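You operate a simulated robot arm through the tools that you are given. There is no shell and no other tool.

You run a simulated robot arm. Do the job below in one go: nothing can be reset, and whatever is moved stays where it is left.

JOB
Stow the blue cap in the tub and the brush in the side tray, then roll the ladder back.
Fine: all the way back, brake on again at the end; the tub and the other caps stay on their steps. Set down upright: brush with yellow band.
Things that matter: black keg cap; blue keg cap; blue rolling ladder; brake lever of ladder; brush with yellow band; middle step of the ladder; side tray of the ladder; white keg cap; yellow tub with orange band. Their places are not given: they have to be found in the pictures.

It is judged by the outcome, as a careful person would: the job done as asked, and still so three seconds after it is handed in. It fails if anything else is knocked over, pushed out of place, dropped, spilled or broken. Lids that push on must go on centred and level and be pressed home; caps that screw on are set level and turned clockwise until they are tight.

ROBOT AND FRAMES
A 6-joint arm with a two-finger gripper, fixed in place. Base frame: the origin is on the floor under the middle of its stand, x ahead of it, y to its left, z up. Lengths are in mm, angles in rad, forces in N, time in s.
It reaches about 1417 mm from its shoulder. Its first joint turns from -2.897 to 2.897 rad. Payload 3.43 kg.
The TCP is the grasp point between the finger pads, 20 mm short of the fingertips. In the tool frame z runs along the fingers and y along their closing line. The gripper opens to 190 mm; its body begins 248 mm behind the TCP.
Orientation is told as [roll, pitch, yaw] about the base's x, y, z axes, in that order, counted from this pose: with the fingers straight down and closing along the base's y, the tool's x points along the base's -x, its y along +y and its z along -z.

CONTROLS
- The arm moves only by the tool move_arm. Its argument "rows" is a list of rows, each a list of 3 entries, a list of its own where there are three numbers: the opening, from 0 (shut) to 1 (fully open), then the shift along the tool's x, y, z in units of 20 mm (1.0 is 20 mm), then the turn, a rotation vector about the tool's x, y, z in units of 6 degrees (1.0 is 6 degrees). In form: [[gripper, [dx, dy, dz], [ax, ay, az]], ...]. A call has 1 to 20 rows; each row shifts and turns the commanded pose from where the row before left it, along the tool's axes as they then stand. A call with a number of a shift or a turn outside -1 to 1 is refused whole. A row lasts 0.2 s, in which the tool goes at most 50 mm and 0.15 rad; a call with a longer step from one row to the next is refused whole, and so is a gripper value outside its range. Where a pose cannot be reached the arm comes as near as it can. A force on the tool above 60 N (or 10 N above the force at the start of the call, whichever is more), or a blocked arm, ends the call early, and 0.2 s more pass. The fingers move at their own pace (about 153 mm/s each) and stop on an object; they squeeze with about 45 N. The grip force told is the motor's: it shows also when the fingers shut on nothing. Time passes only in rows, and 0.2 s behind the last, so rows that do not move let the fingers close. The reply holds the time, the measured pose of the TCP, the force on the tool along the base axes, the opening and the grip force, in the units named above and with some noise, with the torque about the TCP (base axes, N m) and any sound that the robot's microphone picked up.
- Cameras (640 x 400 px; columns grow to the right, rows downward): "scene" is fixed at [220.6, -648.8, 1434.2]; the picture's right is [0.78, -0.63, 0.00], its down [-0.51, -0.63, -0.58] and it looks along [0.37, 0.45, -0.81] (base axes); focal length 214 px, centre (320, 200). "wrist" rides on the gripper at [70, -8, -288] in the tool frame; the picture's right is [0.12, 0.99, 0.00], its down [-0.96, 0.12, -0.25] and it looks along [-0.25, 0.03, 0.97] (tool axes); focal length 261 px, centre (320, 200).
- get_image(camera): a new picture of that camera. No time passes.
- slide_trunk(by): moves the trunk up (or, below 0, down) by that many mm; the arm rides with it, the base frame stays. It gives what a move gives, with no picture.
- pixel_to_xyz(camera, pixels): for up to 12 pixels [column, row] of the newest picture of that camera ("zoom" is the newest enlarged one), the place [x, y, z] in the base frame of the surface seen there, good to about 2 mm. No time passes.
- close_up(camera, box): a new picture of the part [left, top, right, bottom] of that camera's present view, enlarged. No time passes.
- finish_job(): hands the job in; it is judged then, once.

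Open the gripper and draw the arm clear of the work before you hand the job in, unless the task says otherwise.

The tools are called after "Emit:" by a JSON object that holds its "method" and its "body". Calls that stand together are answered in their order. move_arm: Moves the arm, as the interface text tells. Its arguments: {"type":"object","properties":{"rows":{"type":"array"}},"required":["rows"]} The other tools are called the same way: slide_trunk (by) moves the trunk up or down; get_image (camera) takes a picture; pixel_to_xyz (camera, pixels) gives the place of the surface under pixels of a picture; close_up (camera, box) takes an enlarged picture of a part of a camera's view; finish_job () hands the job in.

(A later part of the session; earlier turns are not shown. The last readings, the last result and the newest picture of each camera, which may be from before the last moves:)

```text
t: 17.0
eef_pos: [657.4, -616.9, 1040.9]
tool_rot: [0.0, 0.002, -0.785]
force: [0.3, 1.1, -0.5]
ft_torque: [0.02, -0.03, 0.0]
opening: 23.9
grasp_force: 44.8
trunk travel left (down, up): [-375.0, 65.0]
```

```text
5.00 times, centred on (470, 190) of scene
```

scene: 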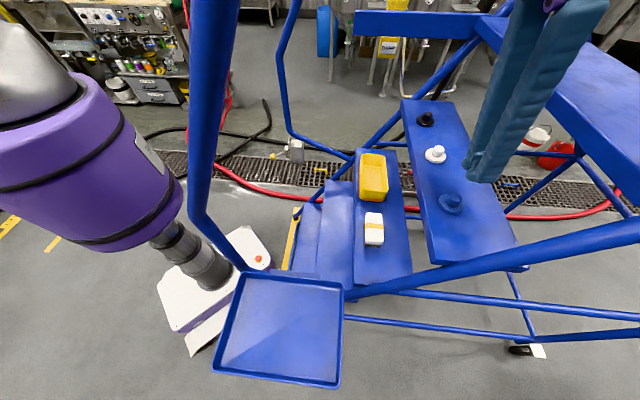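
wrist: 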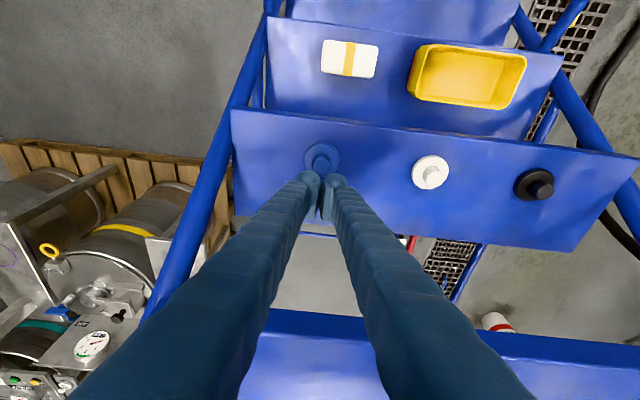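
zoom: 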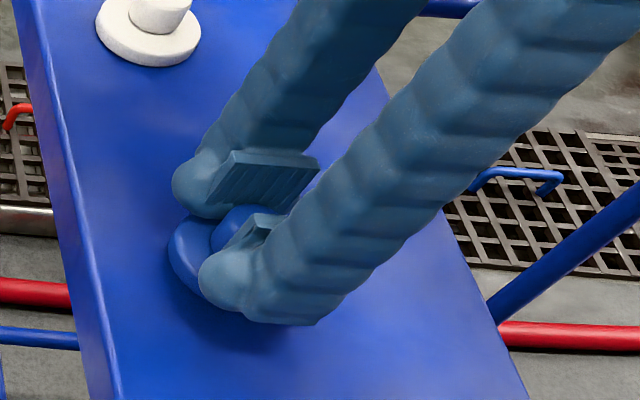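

The cap now rises with the fingers. I continue the lift by 100 mm at a gentle pace and check.

Emit:
{"method": "move_arm", "body": {"rows": [[0.0, [0, 0, -0.3], [0, 0, 0]], [0.0, [0, 0, -0.5], [0, 0, 0]], [0.0, [0, 0, -0.5], [0, 0, 0]], [0.0, [0, 0, -0.5], [0, 0, 0]], [0.0, [0, 0, -0.5], [0, 0, 0]], [0.0, [0, 0, -0.5], [0, 0, 0]], [0.0, [0, 0, -0.5], [0, 0, 0]], [0.0, [0, 0, -0.5], [0, 0, 0]], [0.0, [0, 0, -0.5], [0, 0, 0]], [0.0, [0, 0, -0.3], [0, 0, 0]], [0.0, [0, 0, 0], [0, 0, 0]]]}}

Emit:
{"method": "get_image", "body": {"camera": "wrist"}}

Emit:
{"method": "close_up", "body": {"camera": "scene", "box": [340, 80, 540, 230]}}

```text
t: 19.4
eef_pos: [657.2, -615.9, 1133.1]
tool_rot: [0.0, 0.002, -0.786]
force: [-1.0, -0.7, -0.6]
ft_torque: [0.01, -0.01, -0.01]
opening: 24.0
grasp_force: 45.2
trunk travel left (down, up): [-375.0, 65.0]
```

```text
taken
```

wrist: 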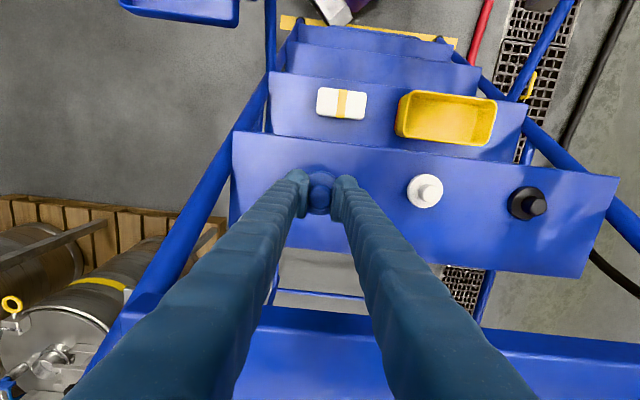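

```text
2.67 times, centred on (440, 155) of scene
```

zoom: 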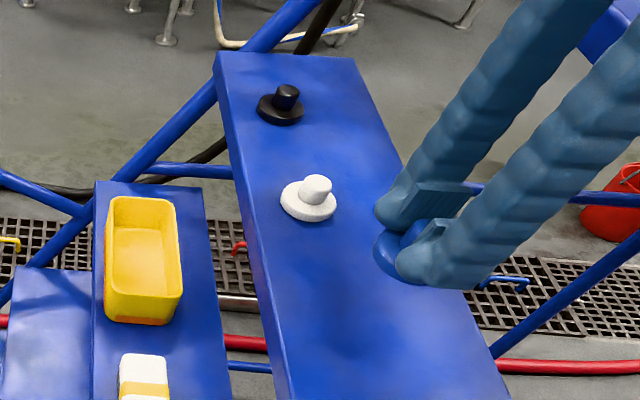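

The cap is held firmly at z 1133. I move over the tub centre (u≈299, n≈764), keeping this height so the cap passes above the white cap.

Emit:
{"method": "move_arm", "body": {"rows": [[0.0, [0.2, 0.4, 0], [0, 0, 0]], [0.0, [0.378, 0.75, 0], [0, 0, 0]], [0.0, [0.378, 0.75, 0], [0, 0, 0]], [0.0, [0.378, 0.75, 0], [0, 0, 0]], [0.0, [0.378, 0.75, 0], [0, 0, 0]], [0.0, [0.378, 0.75, 0], [0, 0, 0]], [0.0, [0.378, 0.75, 0], [0, 0, 0]], [0.0, [0.378, 0.75, 0], [0, 0, 0]], [0.0, [0.378, 0.75, 0], [0, 0, 0]], [0.0, [0.378, 0.75, 0], [0, 0, 0]], [0.0, [0.378, 0.75, 0], [0, 0, 0]], [0.0, [0.378, 0.75, 0], [0, 0, 0]], [0.0, [0.378, 0.75, 0], [0, 0, 0]], [0.0, [0.378, 0.75, 0], [0, 0, 0]], [0.0, [0.378, 0.75, 0], [0, 0, 0]], [0.0, [0.378, 0.75, 0], [0, 0, 0]], [0.0, [0.378, 0.75, 0], [0, 0, 0]], [0.0, [0.378, 0.75, 0], [0, 0, 0]], [0.0, [0.2, 0.35, 0], [0, 0, 0]], [0.0, [0, 0, 0], [0, 0, 0]]]}}

Emit:
{"method": "get_image", "body": {"camera": "wrist"}}

Emit:
{"method": "get_image", "body": {"camera": "scene"}}

```text
t: 23.6
eef_pos: [750.6, -330.1, 1131.1]
tool_rot: [0.001, 0.0, -0.786]
force: [1.1, 0.1, -0.5]
ft_torque: [0.06, 0.0, 0.04]
opening: 24.0
grasp_force: 45.1
trunk travel left (down, up): [-375.0, 65.0]
```

```text
taken
```

wrist: 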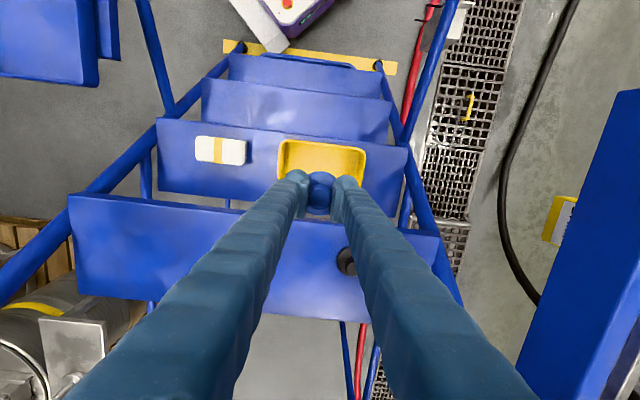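

```text
taken
```

scene: 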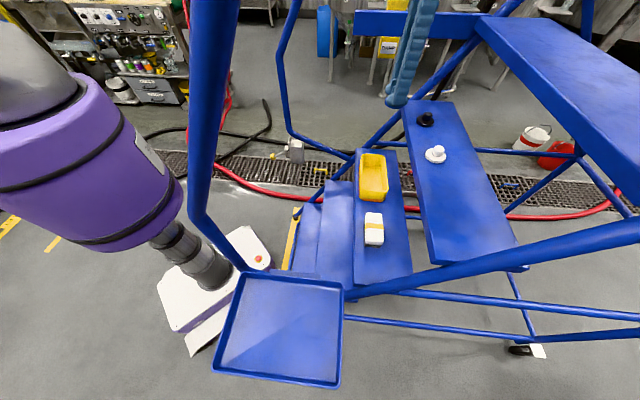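

I'm above the tub with the cap held. I check the tub's rim and the front edge of the cap step in this view before lowering.

Emit:
{"method": "close_up", "body": {"camera": "wrist", "box": [240, 120, 420, 240]}}

Emit:
{"method": "pixel_to_xyz", "body": {"camera": "zoom", "pixels": [[143, 74], [440, 105], [133, 160], [280, 72], [290, 95], [170, 130], [400, 150], [436, 160], [100, 262], [600, 345], [160, 262], [520, 330]]}}

```text
3.33 times, centred on (330, 180) of wrist
```

zoom: 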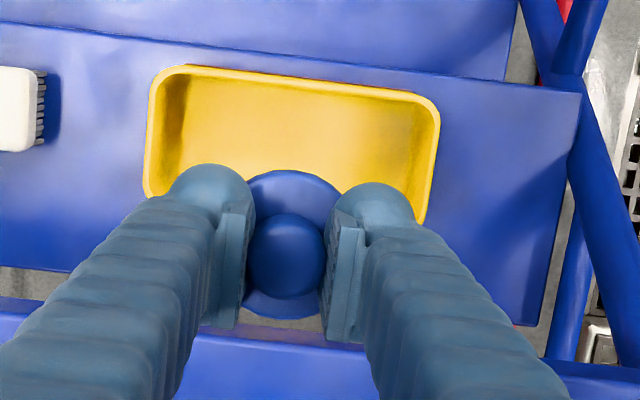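

```text
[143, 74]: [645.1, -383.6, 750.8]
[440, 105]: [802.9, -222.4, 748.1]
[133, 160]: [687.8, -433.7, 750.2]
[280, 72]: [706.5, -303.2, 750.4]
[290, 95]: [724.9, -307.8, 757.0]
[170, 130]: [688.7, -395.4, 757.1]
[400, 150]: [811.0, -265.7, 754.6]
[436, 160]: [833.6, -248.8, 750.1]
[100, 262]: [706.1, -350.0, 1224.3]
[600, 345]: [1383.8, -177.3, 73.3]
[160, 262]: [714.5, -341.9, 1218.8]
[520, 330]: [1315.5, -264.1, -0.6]
```

Tub centre agrees with the tool position (u≈297, n≈764), and the cap step's front edge is at n≈842, clear of the fingers. I lower straight into the tub to z≈812 first.

Emit:
{"method": "move_arm", "body": {"rows": [[0.0, [0, 0.04, 0.5], [0, 0, 0]], [0.0, [0, 0.04, 0.9], [0, 0, 0]], [0.0, [0, 0, 0.9], [0, 0, 0]], [0.0, [0, 0, 0.9], [0, 0, 0]], [0.0, [0, 0, 0.9], [0, 0, 0]], [0.0, [0, 0, 0.9], [0, 0, 0]], [0.0, [0, 0, 0.9], [0, 0, 0]], [0.0, [0, 0, 0.9], [0, 0, 0]], [0.0, [0, 0, 0.9], [0, 0, 0]], [0.0, [0, 0, 0.9], [0, 0, 0]], [0.0, [0, 0, 0.9], [0, 0, 0]], [0.0, [0, 0, 0.9], [0, 0, 0]], [0.0, [0, 0, 0.9], [0, 0, 0]], [0.0, [0, 0, 0.9], [0, 0, 0]], [0.0, [0, 0, 0.9], [0, 0, 0]], [0.0, [0, 0, 0.9], [0, 0, 0]], [0.0, [0, 0, 0.9], [0, 0, 0]], [0.0, [0, 0, 0.6], [0, 0, 0]], [0.0, [0, 0, 0], [0, 0, 0]]]}}

Emit:
{"method": "get_image", "body": {"camera": "wrist"}}

Emit:
{"method": "close_up", "body": {"camera": "scene", "box": [320, 100, 480, 230]}}

```text
t: 27.6
eef_pos: [752.7, -328.1, 820.4]
tool_rot: [-0.001, 0.0, -0.785]
force: [0.4, 0.0, -1.0]
ft_torque: [0.0, 0.0, -0.02]
opening: 24.1
grasp_force: 45.4
trunk travel left (down, up): [-375.0, 65.0]
```

```text
taken
```

wrist: 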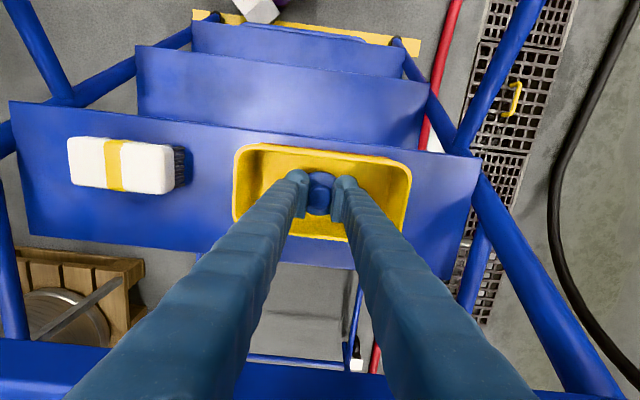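

```text
3.08 times, centred on (400, 165) of scene
```

zoom: 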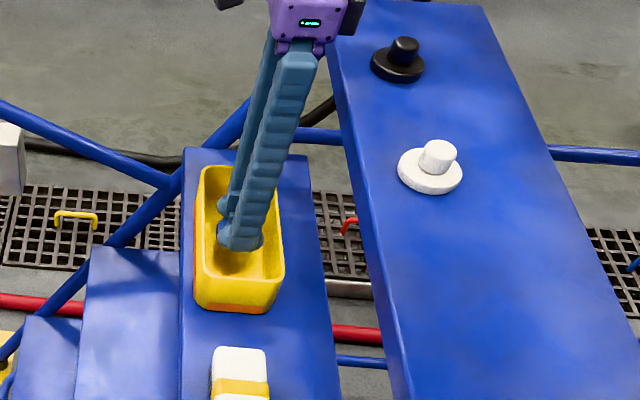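

The cap is inside the tub, centred. I lower slowly toward the tub floor, watching the upward force for contact.

Emit:
{"method": "move_arm", "body": {"rows": [[0.0, [0, 0, 0.3], [0, 0, 0]], [0.0, [0, 0, 0.3], [0, 0, 0]], [0.0, [0, 0, 0.3], [0, 0, 0]], [0.0, [0, 0, 0.2], [0, 0, 0]], [0.0, [0, 0, 0.1], [0, 0, 0]], [0.0, [0, 0, 0.05], [0, 0, 0]], [0.0, [0, 0, 0], [0, 0, 0]]]}}

Emit:
{"method": "close_up", "body": {"camera": "wrist", "box": [220, 120, 430, 260]}}

```text
t: 29.2
eef_pos: [751.3, -327.0, 797.9]
tool_rot: [0.0, 0.002, -0.787]
force: [-0.4, -0.3, -0.4]
ft_torque: [0.0, -0.01, -0.03]
opening: 23.8
grasp_force: 44.5
trunk travel left (down, up): [-375.0, 65.0]
```

```text
2.86 times, centred on (325, 190) of wrist
```

zoom: 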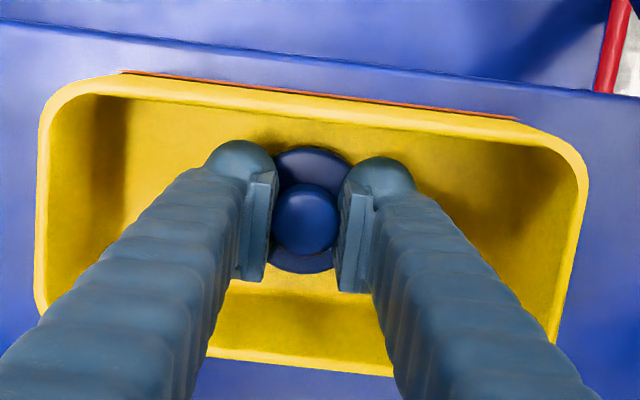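

No contact yet at z 797.9. I go on in small steps of 1–2 mm until I feel the tub floor.

Emit:
{"method": "move_arm", "body": {"rows": [[0.0, [0, 0, 0.1], [0, 0, 0]], [0.0, [0, 0, 0.1], [0, 0, 0]], [0.0, [0, 0, 0], [0, 0, 0]]]}}

```text
t: 30.0
eef_pos: [750.5, -327.2, 792.1]
tool_rot: [-0.001, 0.001, -0.785]
force: [0.0, 0.3, 0.1]
ft_torque: [0.01, 0.0, 0.01]
opening: 24.2
grasp_force: 44.9
trunk travel left (down, up): [-375.0, 65.0]
```

Emit:
{"method": "move_arm", "body": {"rows": [[0.0, [0, 0, 0.08], [0, 0, 0]], [0.0, [0, 0, 0], [0, 0, 0]]]}}

```text
t: 30.6
eef_pos: [751.6, -328.0, 791.5]
tool_rot: [0.0, 0.0, -0.786]
force: [1.0, 0.4, -0.7]
ft_torque: [0.0, -0.01, 0.01]
opening: 24.1
grasp_force: 44.7
trunk travel left (down, up): [-375.0, 65.0]
```

Still no contact force at z≈791.5. I lower another 1.6 mm at a time.

Emit:
{"method": "move_arm", "body": {"rows": [[0.0, [0, 0, 0.08], [0, 0, 0]], [0.0, [0, 0, 0.06], [0, 0, 0]], [0.0, [0, 0, 0], [0, 0, 0]]]}}

```text
t: 31.4
eef_pos: [752.5, -328.8, 789.0]
tool_rot: [0.0, -0.002, -0.785]
force: [0.0, -0.2, 0.1]
ft_torque: [-0.01, 0.0, 0.0]
opening: 24.0
grasp_force: 44.8
trunk travel left (down, up): [-375.0, 65.0]
```

At z≈789 the cap bottom should be near 753, still no contact. I continue with about 1 mm steps.

Emit:
{"method": "move_arm", "body": {"rows": [[0.0, [0, 0, 0.06], [0, 0, 0]], [0.0, [0, 0, 0.04], [0, 0, 0]], [0.0, [0, 0, 0], [0, 0, 0]]]}}

Emit:
{"method": "close_up", "body": {"camera": "scene", "box": [350, 140, 420, 210]}}

```text
t: 32.2
eef_pos: [750.9, -329.4, 787.7]
tool_rot: [0.0, -0.001, -0.784]
force: [0.2, 0.6, -1.1]
ft_torque: [0.0, -0.02, -0.01]
opening: 24.0
grasp_force: 44.2
trunk travel left (down, up): [-375.0, 65.0]
```

```text
5.71 times, centred on (385, 175) of scene
```

zoom: 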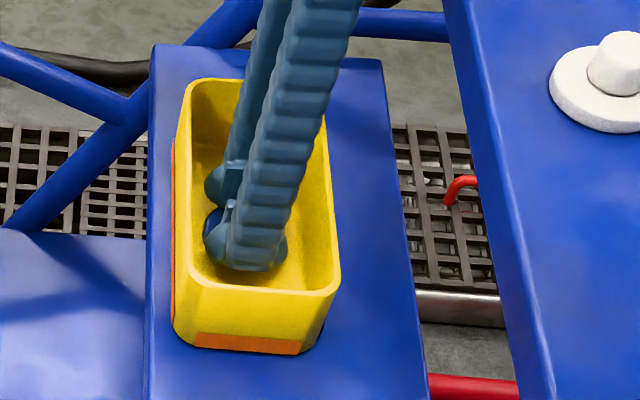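

Still free. I lower another 2 mm in small rows and read the force.

Emit:
{"method": "move_arm", "body": {"rows": [[0.0, [0, 0, 0.05], [0, 0, 0]], [0.0, [0, 0, 0.05], [0, 0, 0]], [0.0, [0, 0, 0], [0, 0, 0]]]}}

```text
t: 33.0
eef_pos: [752.5, -328.0, 787.0]
tool_rot: [-0.001, -0.001, -0.787]
force: [-1.3, 0.5, 19.5]
ft_torque: [0.0, 0.05, 0.02]
opening: 23.6
grasp_force: 44.6
trunk travel left (down, up): [-375.0, 65.0]
```

Contact: 19.5 N upward at z 787. I ease back about 1 mm and open the fingers slowly.

Emit:
{"method": "move_arm", "body": {"rows": [[0.0, [0, 0, -0.04], [0, 0, 0]], [0.0, [0, 0, 0], [0, 0, 0]], [0.16, [0, 0, 0], [0, 0, 0]], [0.2, [0, 0, 0], [0, 0, 0]], [0.25, [0, 0, 0], [0, 0, 0]]]}}

Emit:
{"method": "close_up", "body": {"camera": "wrist", "box": [220, 120, 430, 260]}}

```text
t: 34.2
eef_pos: [749.2, -328.7, 786.0]
tool_rot: [0.0, 0.001, -0.785]
force: [1.3, 1.0, 12.6]
ft_torque: [0.23, -0.27, 0.0]
opening: 47.7
grasp_force: 0.5
trunk travel left (down, up): [-375.0, 65.0]
```

```text
2.86 times, centred on (325, 190) of wrist
```

zoom: 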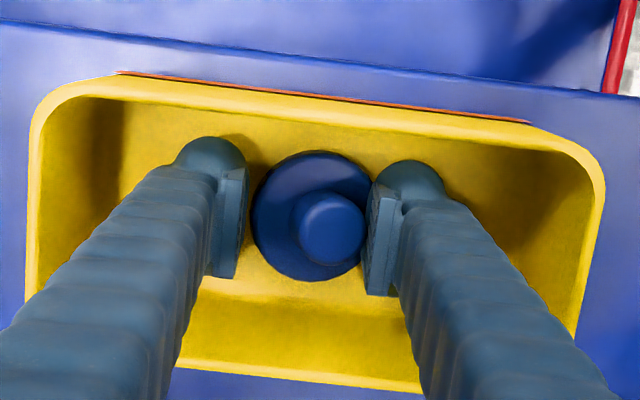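

The knob is released, but the fingertips still press on the disc (12.6 N). I raise the fingers straight up and then look at how the cap lies.

Emit:
{"method": "move_arm", "body": {"rows": [[0.25, [0, 0, -0.2], [0, 0, 0]], [0.25, [0, 0, -0.3], [0, 0, 0]], [0.25, [0, 0, -0.5], [0, 0, 0]], [0.3, [0, 0, -1], [0, 0, 0]], [0.3, [0, 0, -1], [0, 0, 0]], [0.3, [0, 0, -1], [0, 0, 0]]]}}

Emit:
{"method": "close_up", "body": {"camera": "wrist", "box": [220, 120, 430, 260]}}

Emit:
{"method": "close_up", "body": {"camera": "scene", "box": [350, 140, 420, 210]}}

```text
t: 35.6
eef_pos: [752.0, -327.5, 868.2]
tool_rot: [0.0, 0.001, -0.786]
force: [-0.3, 0.7, 0.4]
ft_torque: [-0.02, -0.06, 0.01]
opening: 57.0
grasp_force: 0.1
trunk travel left (down, up): [-375.0, 65.0]
```

```text
2.86 times, centred on (325, 190) of wrist
```

zoom: 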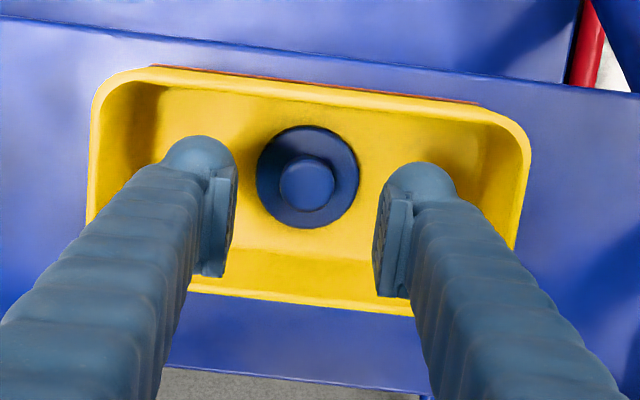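

```text
5.71 times, centred on (385, 175) of scene
```

zoom: 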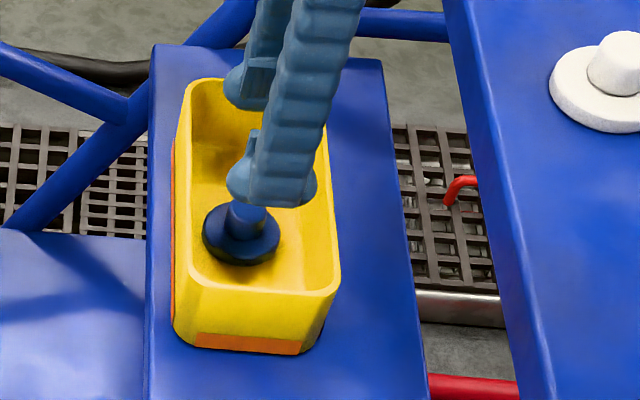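

The blue cap sits flat inside the tub. I raise the gripper clear to z≈930 and examine the brush next.

Emit:
{"method": "move_arm", "body": {"rows": [[0.4, [0, 0, -1], [0, 0, 0]], [0.5, [0, 0, -1], [0, 0, 0]], [0.6, [0, 0, -1], [0, 0, 0]], [0.7, [0, 0, -1], [0, 0, 0]], [0.75, [0, 0, 0], [0, 0, 0]]]}}

Emit:
{"method": "close_up", "body": {"camera": "scene", "box": [345, 200, 405, 255]}}

Emit:
{"method": "pixel_to_xyz", "body": {"camera": "zoom", "pixels": [[270, 310], [320, 330], [320, 345], [350, 340], [380, 330], [320, 360], [280, 340], [310, 130], [400, 300], [240, 250], [320, 385], [270, 360]]}}

Emit:
{"method": "get_image", "body": {"camera": "wrist"}}

```text
t: 36.8
eef_pos: [752.0, -328.3, 946.0]
tool_rot: [-0.001, 0.003, -0.785]
force: [-0.5, 0.1, -0.8]
ft_torque: [0.01, 0.02, 0.0]
opening: 142.5
grasp_force: 0.0
trunk travel left (down, up): [-375.0, 65.0]
```

```text
7.27 times, centred on (375, 228) of scene
```

zoom: 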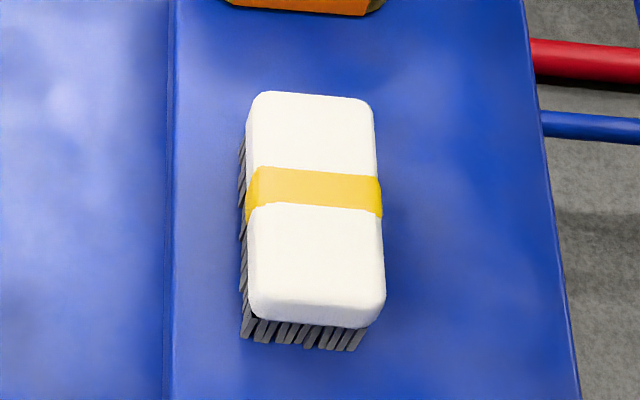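

```text
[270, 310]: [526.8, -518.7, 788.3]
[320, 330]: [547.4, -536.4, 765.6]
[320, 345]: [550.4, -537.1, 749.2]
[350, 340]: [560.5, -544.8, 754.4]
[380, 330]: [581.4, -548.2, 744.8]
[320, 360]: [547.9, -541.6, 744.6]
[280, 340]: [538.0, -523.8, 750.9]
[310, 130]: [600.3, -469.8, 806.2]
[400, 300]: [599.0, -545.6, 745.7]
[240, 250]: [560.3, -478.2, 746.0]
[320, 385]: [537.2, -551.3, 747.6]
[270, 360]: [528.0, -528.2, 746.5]
```

```text
taken
```

wrist: 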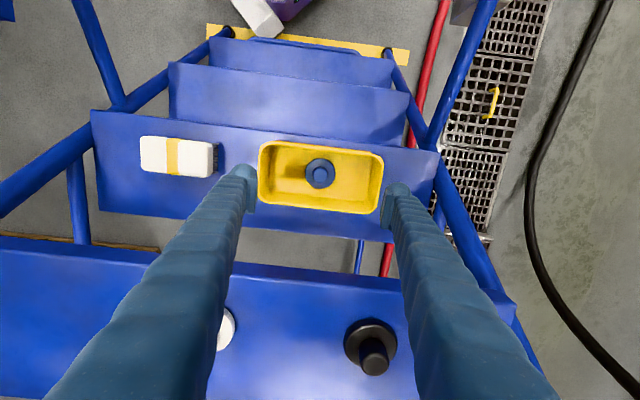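

The brush body is white from z≈770 to 809 with bristles below, about 104 mm long, centred near u=60, n=760. I move over it at this height with the fingers open 142 mm along its length.

Emit:
{"method": "move_arm", "body": {"rows": [[0.75, [0.015, -0.92, 0], [0, 0, 0]], [0.75, [0.015, -0.92, 0], [0, 0, 0]], [0.75, [0.015, -0.92, 0], [0, 0, 0]], [0.75, [0.015, -0.92, 0], [0, 0, 0]], [0.75, [0.015, -0.92, 0], [0, 0, 0]], [0.75, [0.015, -0.92, 0], [0, 0, 0]], [0.75, [0.015, -0.92, 0], [0, 0, 0]], [0.75, [0.015, -0.92, 0], [0, 0, 0]], [0.75, [0.015, -0.92, 0], [0, 0, 0]], [0.75, [0.015, -0.92, 0], [0, 0, 0]], [0.75, [0.015, -0.92, 0], [0, 0, 0]], [0.75, [0.015, -0.92, 0], [0, 0, 0]], [0.75, [0.015, -0.92, 0], [0, 0, 0]], [0.75, [0, 0, 0], [0, 0, 0]]]}}

Emit:
{"method": "close_up", "body": {"camera": "wrist", "box": [230, 120, 410, 230]}}

Emit:
{"method": "get_image", "body": {"camera": "scene"}}

```text
t: 39.8
eef_pos: [580.2, -495.9, 945.2]
tool_rot: [0.0, 0.002, -0.786]
force: [0.4, -0.3, -0.6]
ft_torque: [0.03, 0.03, -0.01]
opening: 142.5
grasp_force: 0.1
trunk travel left (down, up): [-375.0, 65.0]
```

```text
3.56 times, centred on (320, 175) of wrist
```

zoom: 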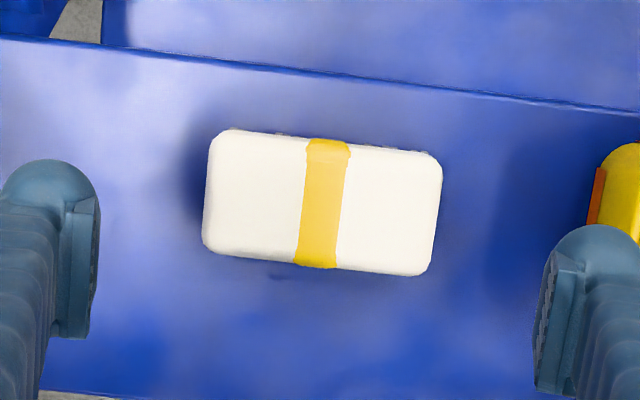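

```text
taken
```

scene: 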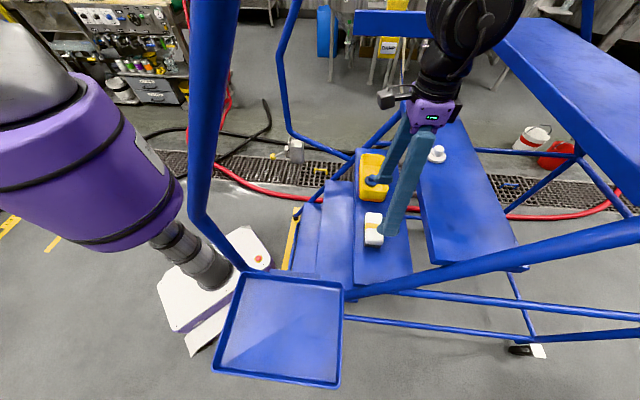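

The brush is parallel to the step and centred between the fingers. I measure its top corners for the final alignment.

Emit:
{"method": "close_up", "body": {"camera": "wrist", "box": [230, 120, 410, 230]}}

Emit:
{"method": "pixel_to_xyz", "body": {"camera": "zoom", "pixels": [[214, 140], [434, 160], [426, 268], [208, 244], [321, 202], [212, 190], [434, 215], [320, 145], [320, 262]]}}

```text
3.56 times, centred on (320, 175) of wrist
```

zoom: 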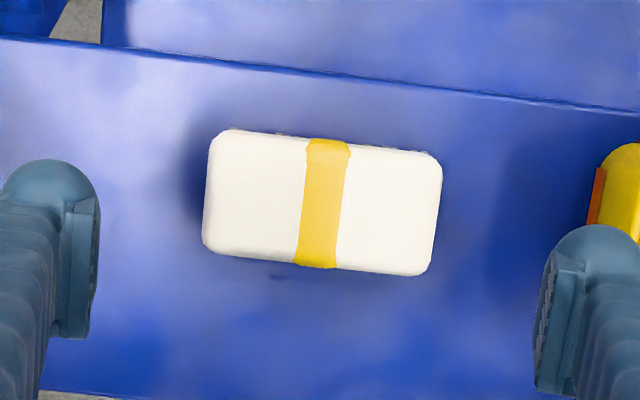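

```text
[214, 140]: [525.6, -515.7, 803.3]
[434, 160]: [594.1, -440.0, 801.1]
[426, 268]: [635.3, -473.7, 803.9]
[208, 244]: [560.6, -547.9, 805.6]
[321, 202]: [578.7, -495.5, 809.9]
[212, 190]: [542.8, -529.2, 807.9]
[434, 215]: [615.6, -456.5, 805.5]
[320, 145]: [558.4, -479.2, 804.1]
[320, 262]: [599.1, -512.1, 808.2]
```

Brush centre is (579,-494.5), within 2 mm of the tool. I descend to z≈794 so the pads cover the white body's ends.

Emit:
{"method": "move_arm", "body": {"rows": [[0.75, [0.05, 0, 0.9], [0, 0, 0]], [0.75, [0.05, 0, 0.9], [0, 0, 0]], [0.75, [0, 0, 0.9], [0, 0, 0]], [0.75, [0, 0, 0.9], [0, 0, 0]], [0.75, [0, 0, 0.9], [0, 0, 0]], [0.75, [0, 0, 0.9], [0, 0, 0]], [0.75, [0, 0, 0.9], [0, 0, 0]], [0.75, [0, 0, 0.9], [0, 0, 0]], [0.75, [0, 0, 0.36], [0, 0, 0]], [0.75, [0, 0, 0], [0, 0, 0]]]}}

Emit:
{"method": "get_image", "body": {"camera": "wrist"}}

Emit:
{"method": "close_up", "body": {"camera": "scene", "box": [340, 150, 440, 270]}}

```text
t: 42.0
eef_pos: [580.7, -494.0, 793.8]
tool_rot: [0.0, 0.002, -0.784]
force: [0.5, 0.6, 0.8]
ft_torque: [0.02, 0.01, -0.01]
opening: 142.3
grasp_force: 0.2
trunk travel left (down, up): [-375.0, 65.0]
```

```text
taken
```

wrist: 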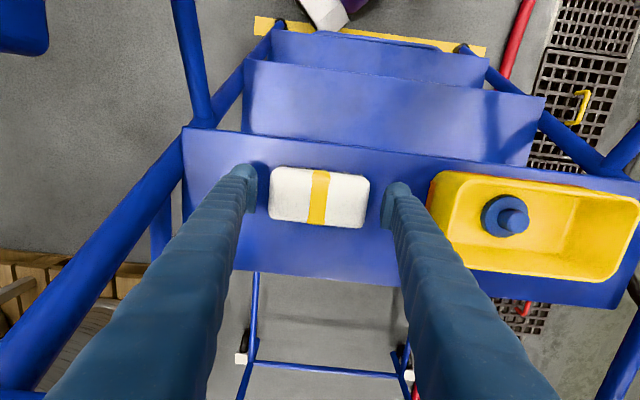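

```text
3.33 times, centred on (390, 210) of scene
```

zoom: 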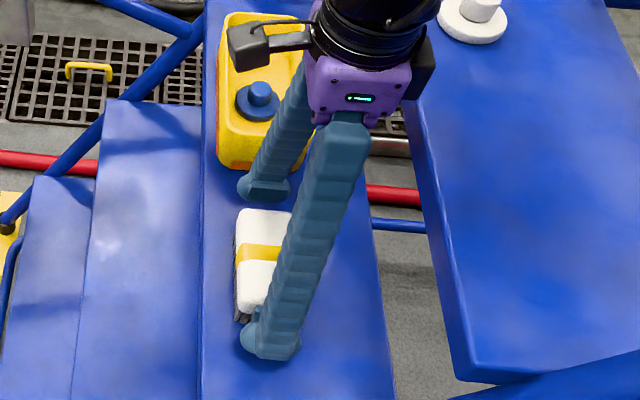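

The fingers are on both ends of the brush with clearance to the tub. I close the gripper.

Emit:
{"method": "move_arm", "body": {"rows": [[0.6, [0, 0, 0], [0, 0, 0]], [0.4, [0, 0, 0], [0, 0, 0]], [0.3, [0, 0, 0], [0, 0, 0]], [0.3, [0, 0, 0], [0, 0, 0]], [0.3, [0, 0, 0], [0, 0, 0]]]}}

Emit:
{"method": "get_image", "body": {"camera": "wrist"}}

```text
t: 43.2
eef_pos: [579.3, -494.7, 793.4]
tool_rot: [0.001, 0.0, -0.785]
force: [-0.6, -0.8, 2.0]
ft_torque: [-0.02, 0.01, 0.01]
opening: 111.3
grasp_force: 45.3
trunk travel left (down, up): [-375.0, 65.0]
```

```text
taken
```

wrist: 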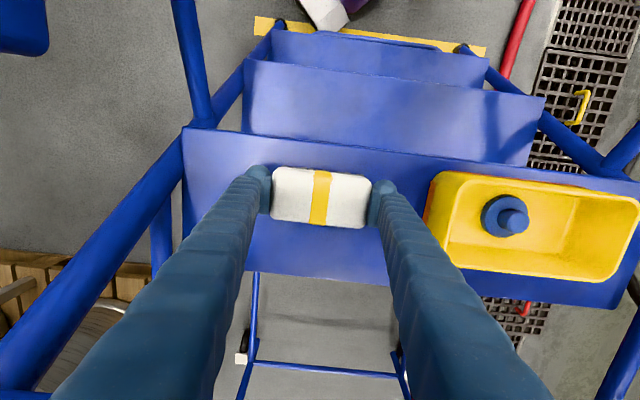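

The brush is gripped (111 mm, 45 N). I lift gently, first 8 mm then more, and check.

Emit:
{"method": "move_arm", "body": {"rows": [[0.3, [0, 0, -0.1], [0, 0, 0]], [0.3, [0, 0, -0.1], [0, 0, 0]], [0.3, [0, 0, -0.2], [0, 0, 0]], [0.3, [0, 0, -0.3], [0, 0, 0]], [0.3, [0, 0, -0.5], [0, 0, 0]], [0.3, [0, 0, -0.5], [0, 0, 0]], [0.3, [0, 0, -0.5], [0, 0, 0]], [0.3, [0, 0, -0.5], [0, 0, 0]], [0.3, [0, 0, -0.5], [0, 0, 0]], [0.3, [0, 0, -0.5], [0, 0, 0]], [0.3, [0, 0, 0], [0, 0, 0]]]}}

Emit:
{"method": "get_image", "body": {"camera": "wrist"}}

Emit:
{"method": "get_image", "body": {"camera": "scene"}}

```text
t: 45.6
eef_pos: [579.3, -492.8, 867.8]
tool_rot: [-0.001, 0.003, -0.785]
force: [0.0, -0.3, -1.4]
ft_torque: [0.03, 0.04, 0.0]
opening: 111.6
grasp_force: 44.6
trunk travel left (down, up): [-375.0, 65.0]
```

```text
taken
```

wrist: 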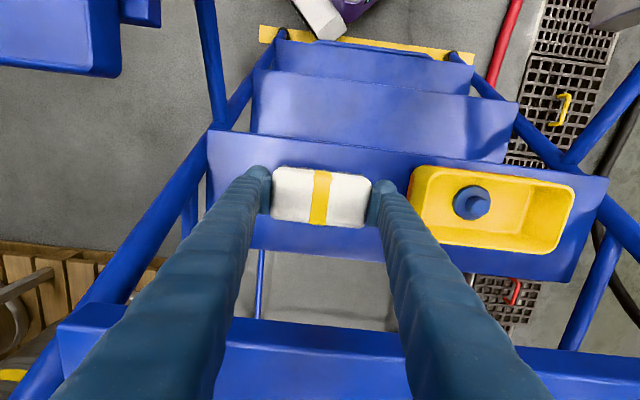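

```text
taken
```

scene: 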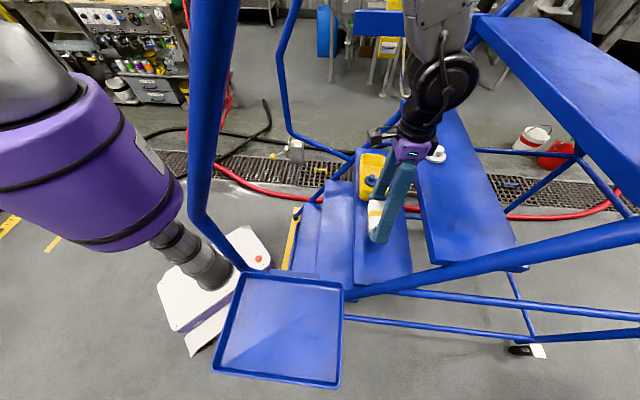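

The brush hangs well in the grip. To plan the way around the right handrail to the tray, I measure the arm's shoulder and links and more handrail points.

Emit:
{"method": "pixel_to_xyz", "body": {"camera": "scene", "pixels": [[30, 30], [60, 120], [120, 120], [110, 220], [180, 240], [200, 60], [195, 160], [222, 240], [440, 10], [445, 80], [415, 130], [405, 200]]}}

Emit:
{"method": "pixel_to_xyz", "body": {"camera": "wrist", "pixels": [[90, 10], [90, 60], [20, 50], [210, 40], [215, 90], [140, 10], [200, 5], [150, 240], [120, 75], [60, 70]]}}

```text
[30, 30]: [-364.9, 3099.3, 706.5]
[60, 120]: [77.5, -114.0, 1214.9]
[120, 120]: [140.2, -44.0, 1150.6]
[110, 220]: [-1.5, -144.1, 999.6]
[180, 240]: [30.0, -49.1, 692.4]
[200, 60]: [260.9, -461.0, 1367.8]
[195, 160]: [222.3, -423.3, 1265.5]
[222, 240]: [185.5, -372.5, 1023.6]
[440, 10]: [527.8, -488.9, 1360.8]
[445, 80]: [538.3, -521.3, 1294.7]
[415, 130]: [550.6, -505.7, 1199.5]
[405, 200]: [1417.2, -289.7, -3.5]
```

```text
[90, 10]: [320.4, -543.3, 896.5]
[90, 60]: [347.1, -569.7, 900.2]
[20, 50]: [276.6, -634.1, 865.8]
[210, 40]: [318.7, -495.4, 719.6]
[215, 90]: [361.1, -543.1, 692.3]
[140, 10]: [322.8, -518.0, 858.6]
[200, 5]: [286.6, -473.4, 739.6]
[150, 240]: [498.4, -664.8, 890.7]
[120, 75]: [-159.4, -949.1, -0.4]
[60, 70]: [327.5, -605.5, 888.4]
```

The handrail leans back above z≈1130 (n≈456 at z 1265, n≈510 at z 1368), so I'll carry the brush up and round its front. I raise and draw back toward the robot first.

Emit:
{"method": "move_arm", "body": {"rows": [[0.3, [0.2, 0, -0.5], [0, 0, 0]], [0.3, [0.4, 0, -0.9], [0, 0, 0]], [0.3, [0.5, 0, -0.9], [0, 0, 0]], [0.3, [0.5, 0, -0.9], [0, 0, 0]], [0.3, [0.5, 0, -0.9], [0, 0, 0]], [0.3, [0.5, 0, -0.9], [0, 0, 0]], [0.3, [0.5, 0, -0.9], [0, 0, 0]], [0.3, [0.5, 0, -0.9], [0, 0, 0]], [0.3, [0.5, 0, -0.9], [0, 0, 0]], [0.3, [0.5, 0, -0.9], [0, 0, 0]], [0.3, [0.5, 0, -0.9], [0, 0, 0]], [0.3, [0.5, 0, -0.9], [0, 0, 0]], [0.3, [0.5, 0, -0.9], [0, 0, 0]], [0.3, [0.5, 0, -0.9], [0, 0, 0]], [0.3, [0.5, 0, -0.9], [0, 0, 0]], [0.3, [0.5, 0, -0.9], [0, 0, 0]], [0.3, [0.4, 0, -0.9], [0, 0, 0]], [0.3, [0.2, 0, -0.5], [0, 0, 0]], [0.3, [0, 0, 0], [0, 0, 0]]]}}

Emit:
{"method": "get_image", "body": {"camera": "scene"}}

Emit:
{"method": "get_image", "body": {"camera": "wrist"}}

```text
t: 49.6
eef_pos: [461.7, -377.6, 1178.8]
tool_rot: [0.0, 0.0, -0.785]
force: [-0.7, -0.7, -0.3]
ft_torque: [0.03, 0.01, 0.01]
opening: 111.8
grasp_force: 44.9
trunk travel left (down, up): [-375.0, 65.0]
```

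```text
taken
```

scene: 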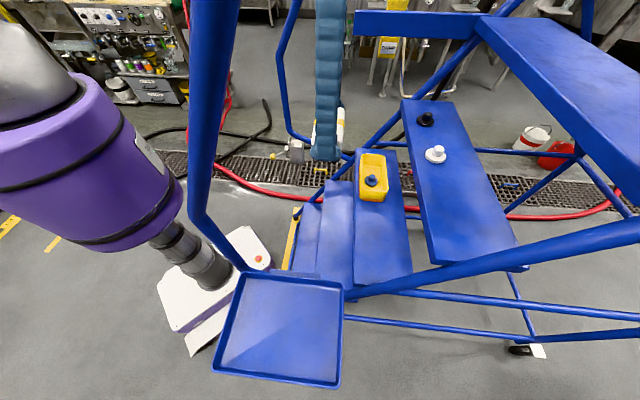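

```text
taken
```

wrist: 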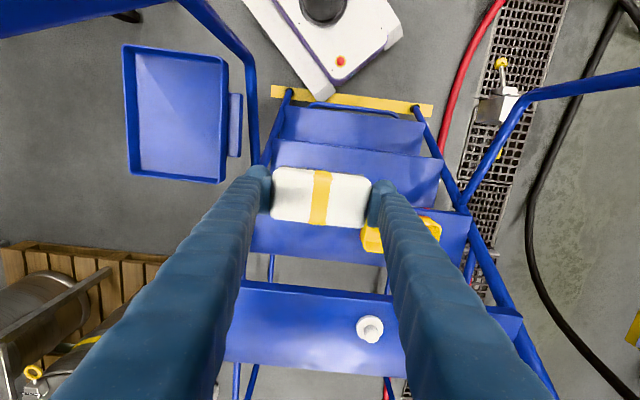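

The brush is held at (461,-378,1179). I keep rising to about z 1350 and draw back to n≈400, in front of the handrail.

Emit:
{"method": "move_arm", "body": {"rows": [[0.3, [0.4, 0, -0.5], [0, 0, 0]], [0.3, [0.8, 0, -0.8], [0, 0, 0]], [0.3, [0.8, 0, -0.8], [0, 0, 0]], [0.3, [0.8, 0, -0.8], [0, 0, 0]], [0.3, [0.8, 0, -0.8], [0, 0, 0]], [0.3, [0.8, 0, -0.8], [0, 0, 0]], [0.3, [0.8, 0, -0.8], [0, 0, 0]], [0.3, [0.8, 0, -0.8], [0, 0, 0]], [0.3, [0.8, 0, -0.8], [0, 0, 0]], [0.3, [0.8, 0, -0.8], [0, 0, 0]], [0.3, [0.8, 0, -0.8], [0, 0, 0]], [0.3, [0.8, 0, 0], [0, 0, 0]], [0.3, [0.5, 0, 0], [0, 0, 0]], [0.3, [0, 0, 0], [0, 0, 0]]]}}

Emit:
{"method": "get_image", "body": {"camera": "scene"}}

Emit:
{"method": "get_image", "body": {"camera": "wrist"}}

```text
t: 52.8
eef_pos: [320.6, -237.0, 1321.0]
tool_rot: [-0.01, 0.072, -0.786]
force: [0.2, -0.1, -0.9]
ft_torque: [0.02, 0.03, -0.01]
opening: 111.4
grasp_force: 44.6
trunk travel left (down, up): [-375.0, 65.0]
stopped in row 14: the arm was blocked; the commanded pose is now the measured one
```

```text
taken
```

scene: 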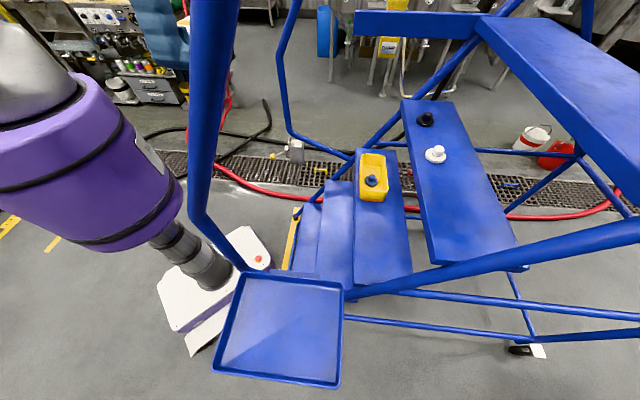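

```text
taken
```

wrist: 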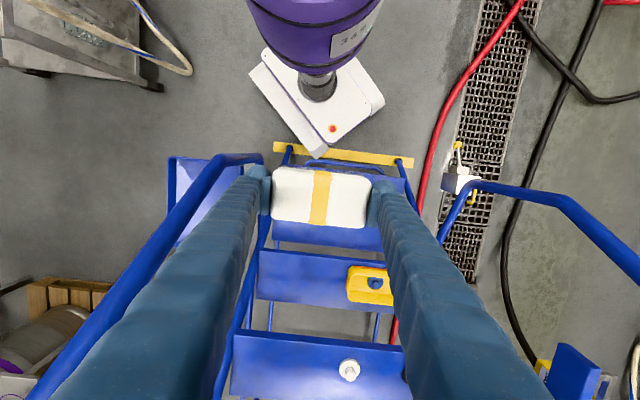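

The arm hit a joint limit near n≈394, z≈1321 with a 4° tilt. Raising the trunk by 65 mm gives more clearance above the leaning rail with the same arm posture, so I do that.

Emit:
{"method": "slide_trunk", "body": {"by": 65}}

Emit:
{"method": "get_image", "body": {"camera": "wrist"}}

```text
t: 53.8
eef_pos: [320.1, -237.2, 1386.9]
tool_rot: [-0.007, 0.071, -0.785]
force: [0.2, -1.1, 0.0]
ft_torque: [0.0, -0.01, 0.05]
opening: 110.9
grasp_force: 44.8
trunk travel left (down, up): [-440.0, 0.0]
```

```text
taken
```

wrist: 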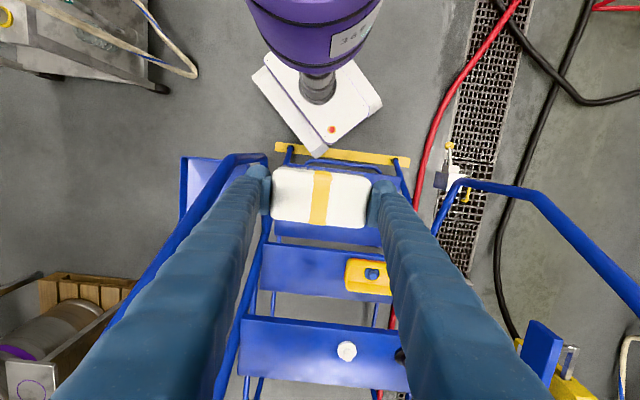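

The trunk is at its top, TCP z=1387. I move 24 mm outward, remove the 4° tilt, and then start moving sideways toward the rail's front in small rows.

Emit:
{"method": "move_arm", "body": {"rows": [[0.3, [-0.6, 0, 0], [0, -0.35, 0]], [0.3, [-0.6, 0, 0], [0, -0.33, 0]], [0.3, [0, -0.4, 0], [0, 0, 0]], [0.3, [0, -0.8, 0], [0, 0, 0]], [0.3, [0, -0.8, 0], [0, 0, 0]], [0.3, [0, -0.8, 0], [0, 0, 0]], [0.3, [0, -0.8, 0], [0, 0, 0]], [0.3, [0, 0, 0], [0, 0, 0]]]}}

Emit:
{"method": "get_image", "body": {"camera": "scene"}}

Emit:
{"method": "get_image", "body": {"camera": "wrist"}}

```text
t: 55.6
eef_pos: [286.7, -306.5, 1383.9]
tool_rot: [-0.006, 0.006, -0.786]
force: [0.3, 0.3, 0.0]
ft_torque: [-0.02, 0.03, -0.01]
opening: 111.3
grasp_force: 44.9
trunk travel left (down, up): [-440.0, 0.0]
```

```text
taken
```

scene: 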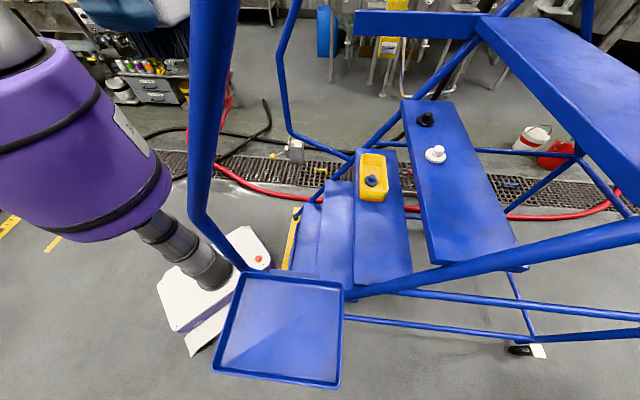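

```text
taken
```

wrist: 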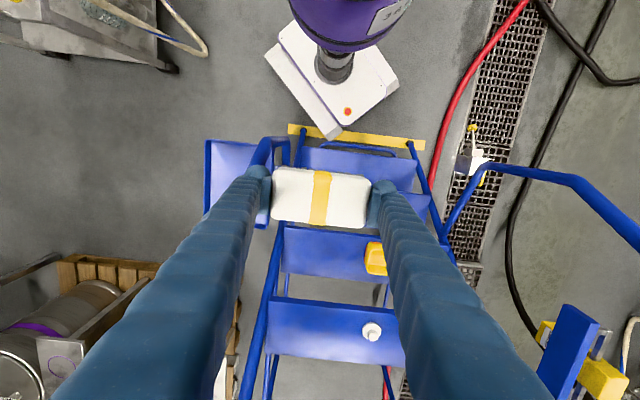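

The brush is level at u≈-14, n≈419, z 1384, and the rail bend appears at (270,145), partly behind the left finger. I measure the rail here to be sure of the gap.

Emit:
{"method": "close_up", "body": {"camera": "wrist", "box": [180, 110, 330, 250]}}

Emit:
{"method": "pixel_to_xyz", "body": {"camera": "wrist", "pixels": [[284, 155], [275, 142], [265, 145], [256, 160], [560, 180], [590, 195], [620, 220], [638, 240], [515, 170], [262, 152]]}}

```text
2.86 times, centred on (255, 180) of wrist
```

zoom: 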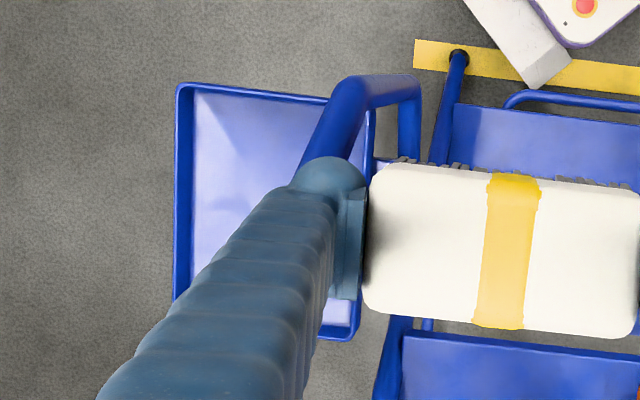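

```text
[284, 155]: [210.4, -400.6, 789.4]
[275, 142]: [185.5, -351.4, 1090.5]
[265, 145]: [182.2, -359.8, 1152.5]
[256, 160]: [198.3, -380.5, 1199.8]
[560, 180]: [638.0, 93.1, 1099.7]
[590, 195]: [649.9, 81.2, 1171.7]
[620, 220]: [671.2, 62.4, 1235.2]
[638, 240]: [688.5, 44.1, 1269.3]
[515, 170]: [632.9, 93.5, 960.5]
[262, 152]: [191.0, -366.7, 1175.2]
```

The rail's front surface at brush height is about n≈485, so the brush (to n≈444) passes with about 40 mm to spare. I sweep sideways past the rail to u≈-270.

Emit:
{"method": "move_arm", "body": {"rows": [[0.3, [0.06, -0.5, 0], [0, 0, 0]], [0.3, [0.06, -0.8, 0], [0, 0, 0]], [0.3, [0.06, -0.8, 0], [0, 0, 0]], [0.3, [0.06, -0.8, 0], [0, 0, 0]], [0.3, [0.06, -0.8, 0], [0, 0, 0]], [0.3, [0.06, -0.8, 0], [0, 0, 0]], [0.3, [0, -0.8, 0], [0, 0, 0]], [0.3, [0, -0.8, 0], [0, 0, 0]], [0.3, [0, 0, 0], [0, 0, 0]]]}}

Emit:
{"method": "get_image", "body": {"camera": "wrist"}}

Emit:
{"method": "get_image", "body": {"camera": "scene"}}

```text
t: 57.6
eef_pos: [195.7, -387.4, 1388.5]
tool_rot: [-0.006, -0.005, -0.785]
force: [-0.1, -0.5, -0.8]
ft_torque: [-0.04, 0.02, -0.03]
opening: 111.3
grasp_force: 44.8
trunk travel left (down, up): [-440.0, 0.0]
```

```text
taken
```

wrist: 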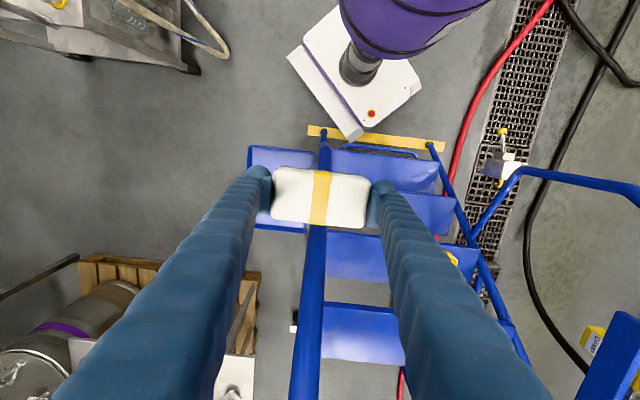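

```text
taken
```

scene: 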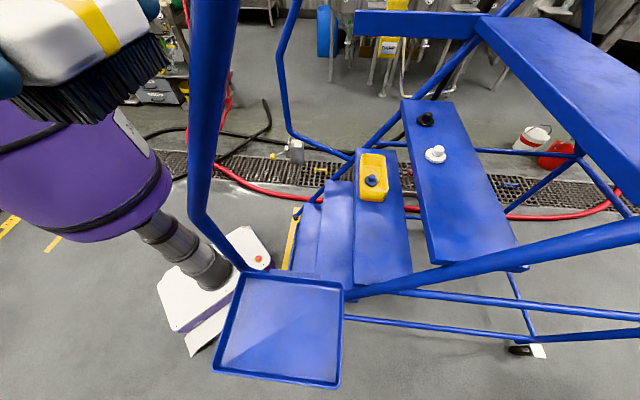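

The brush is in front of the rail and passing clear (rail seen at (312,290) behind it). I continue sideways to u≈-270.

Emit:
{"method": "move_arm", "body": {"rows": [[0.3, [0, -0.5, 0], [0, 0, 0]], [0.3, [0, -0.8, 0], [0, 0, 0]], [0.3, [0, -0.8, 0], [0, 0, 0]], [0.3, [0, -0.8, 0], [0, 0, 0]], [0.3, [0, -0.8, 0], [0, 0, 0]], [0.3, [0, -0.8, 0], [0, 0, 0]], [0.3, [0, -0.8, 0], [0, 0, 0]], [0.3, [0, -0.8, 0], [0, 0, 0]], [0.3, [0, -0.6, 0], [0, 0, 0]], [0.3, [0, 0, 0], [0, 0, 0]]]}}

Emit:
{"method": "get_image", "body": {"camera": "wrist"}}

Emit:
{"method": "get_image", "body": {"camera": "scene"}}

```text
t: 59.8
eef_pos: [100.1, -479.9, 1388.9]
tool_rot: [-0.007, -0.005, -0.785]
force: [0.2, 0.5, -1.5]
ft_torque: [0.01, 0.06, 0.0]
opening: 111.1
grasp_force: 45.7
trunk travel left (down, up): [-440.0, 0.0]
```

```text
taken
```

wrist: 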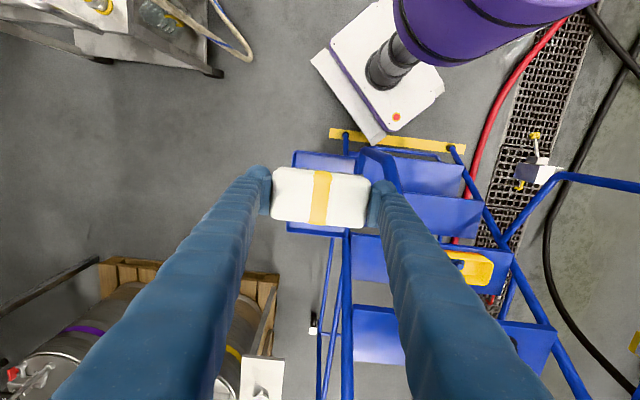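

```text
taken
```

scene: 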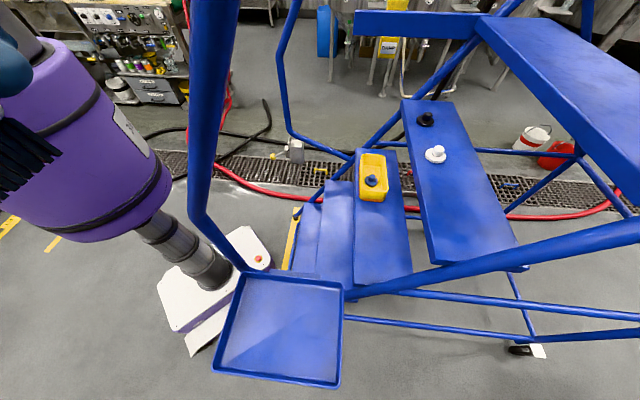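

I'm past the rail at u≈-268, n≈410. Now I turn the gripper by 90° so the brush lies along the tray's long side and the gripper's width is parallel to the rail.

Emit:
{"method": "move_arm", "body": {"rows": [[0.3, [0, 0, 0], [0, 0, -0.8]], [0.3, [0, 0, 0], [0, 0, -1]], [0.3, [0, 0, 0], [0, 0, -1]], [0.3, [0, 0, 0], [0, 0, -1]], [0.3, [0, 0, 0], [0, 0, -1]], [0.3, [0, 0, 0], [0, 0, -1]], [0.3, [0, 0, 0], [0, 0, -1]], [0.3, [0, 0, 0], [0, 0, -1]], [0.3, [0, 0, 0], [0, 0, -1]], [0.3, [0, 0, 0], [0, 0, -1]], [0.3, [0, 0, 0], [0, 0, -1]], [0.3, [0, 0, 0], [0, 0, -1]], [0.3, [0, 0, 0], [0, 0, -1]], [0.3, [0, 0, 0], [0, 0, -1]], [0.3, [0, 0, 0], [0, 0, -1]], [0.3, [0, 0, 0], [0, 0, -0.2]], [0.3, [0, 0, 0], [0, 0, 0]]]}}

Emit:
{"method": "get_image", "body": {"camera": "wrist"}}

Emit:
{"method": "get_image", "body": {"camera": "scene"}}

```text
t: 63.4
eef_pos: [99.6, -480.5, 1389.9]
tool_rot: [-0.005, 0.004, 0.788]
force: [-0.1, -0.1, -0.2]
ft_torque: [0.0, 0.02, -0.01]
opening: 110.9
grasp_force: 44.9
trunk travel left (down, up): [-440.0, 0.0]
```

```text
taken
```

wrist: 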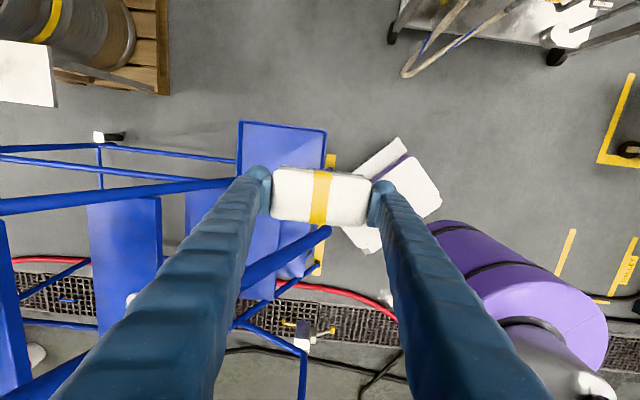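

```text
taken
```

scene: 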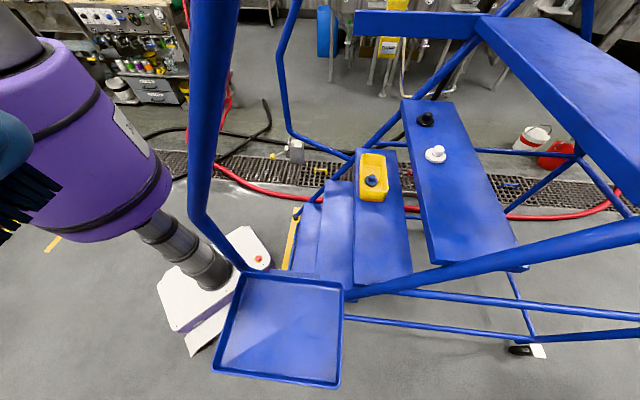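

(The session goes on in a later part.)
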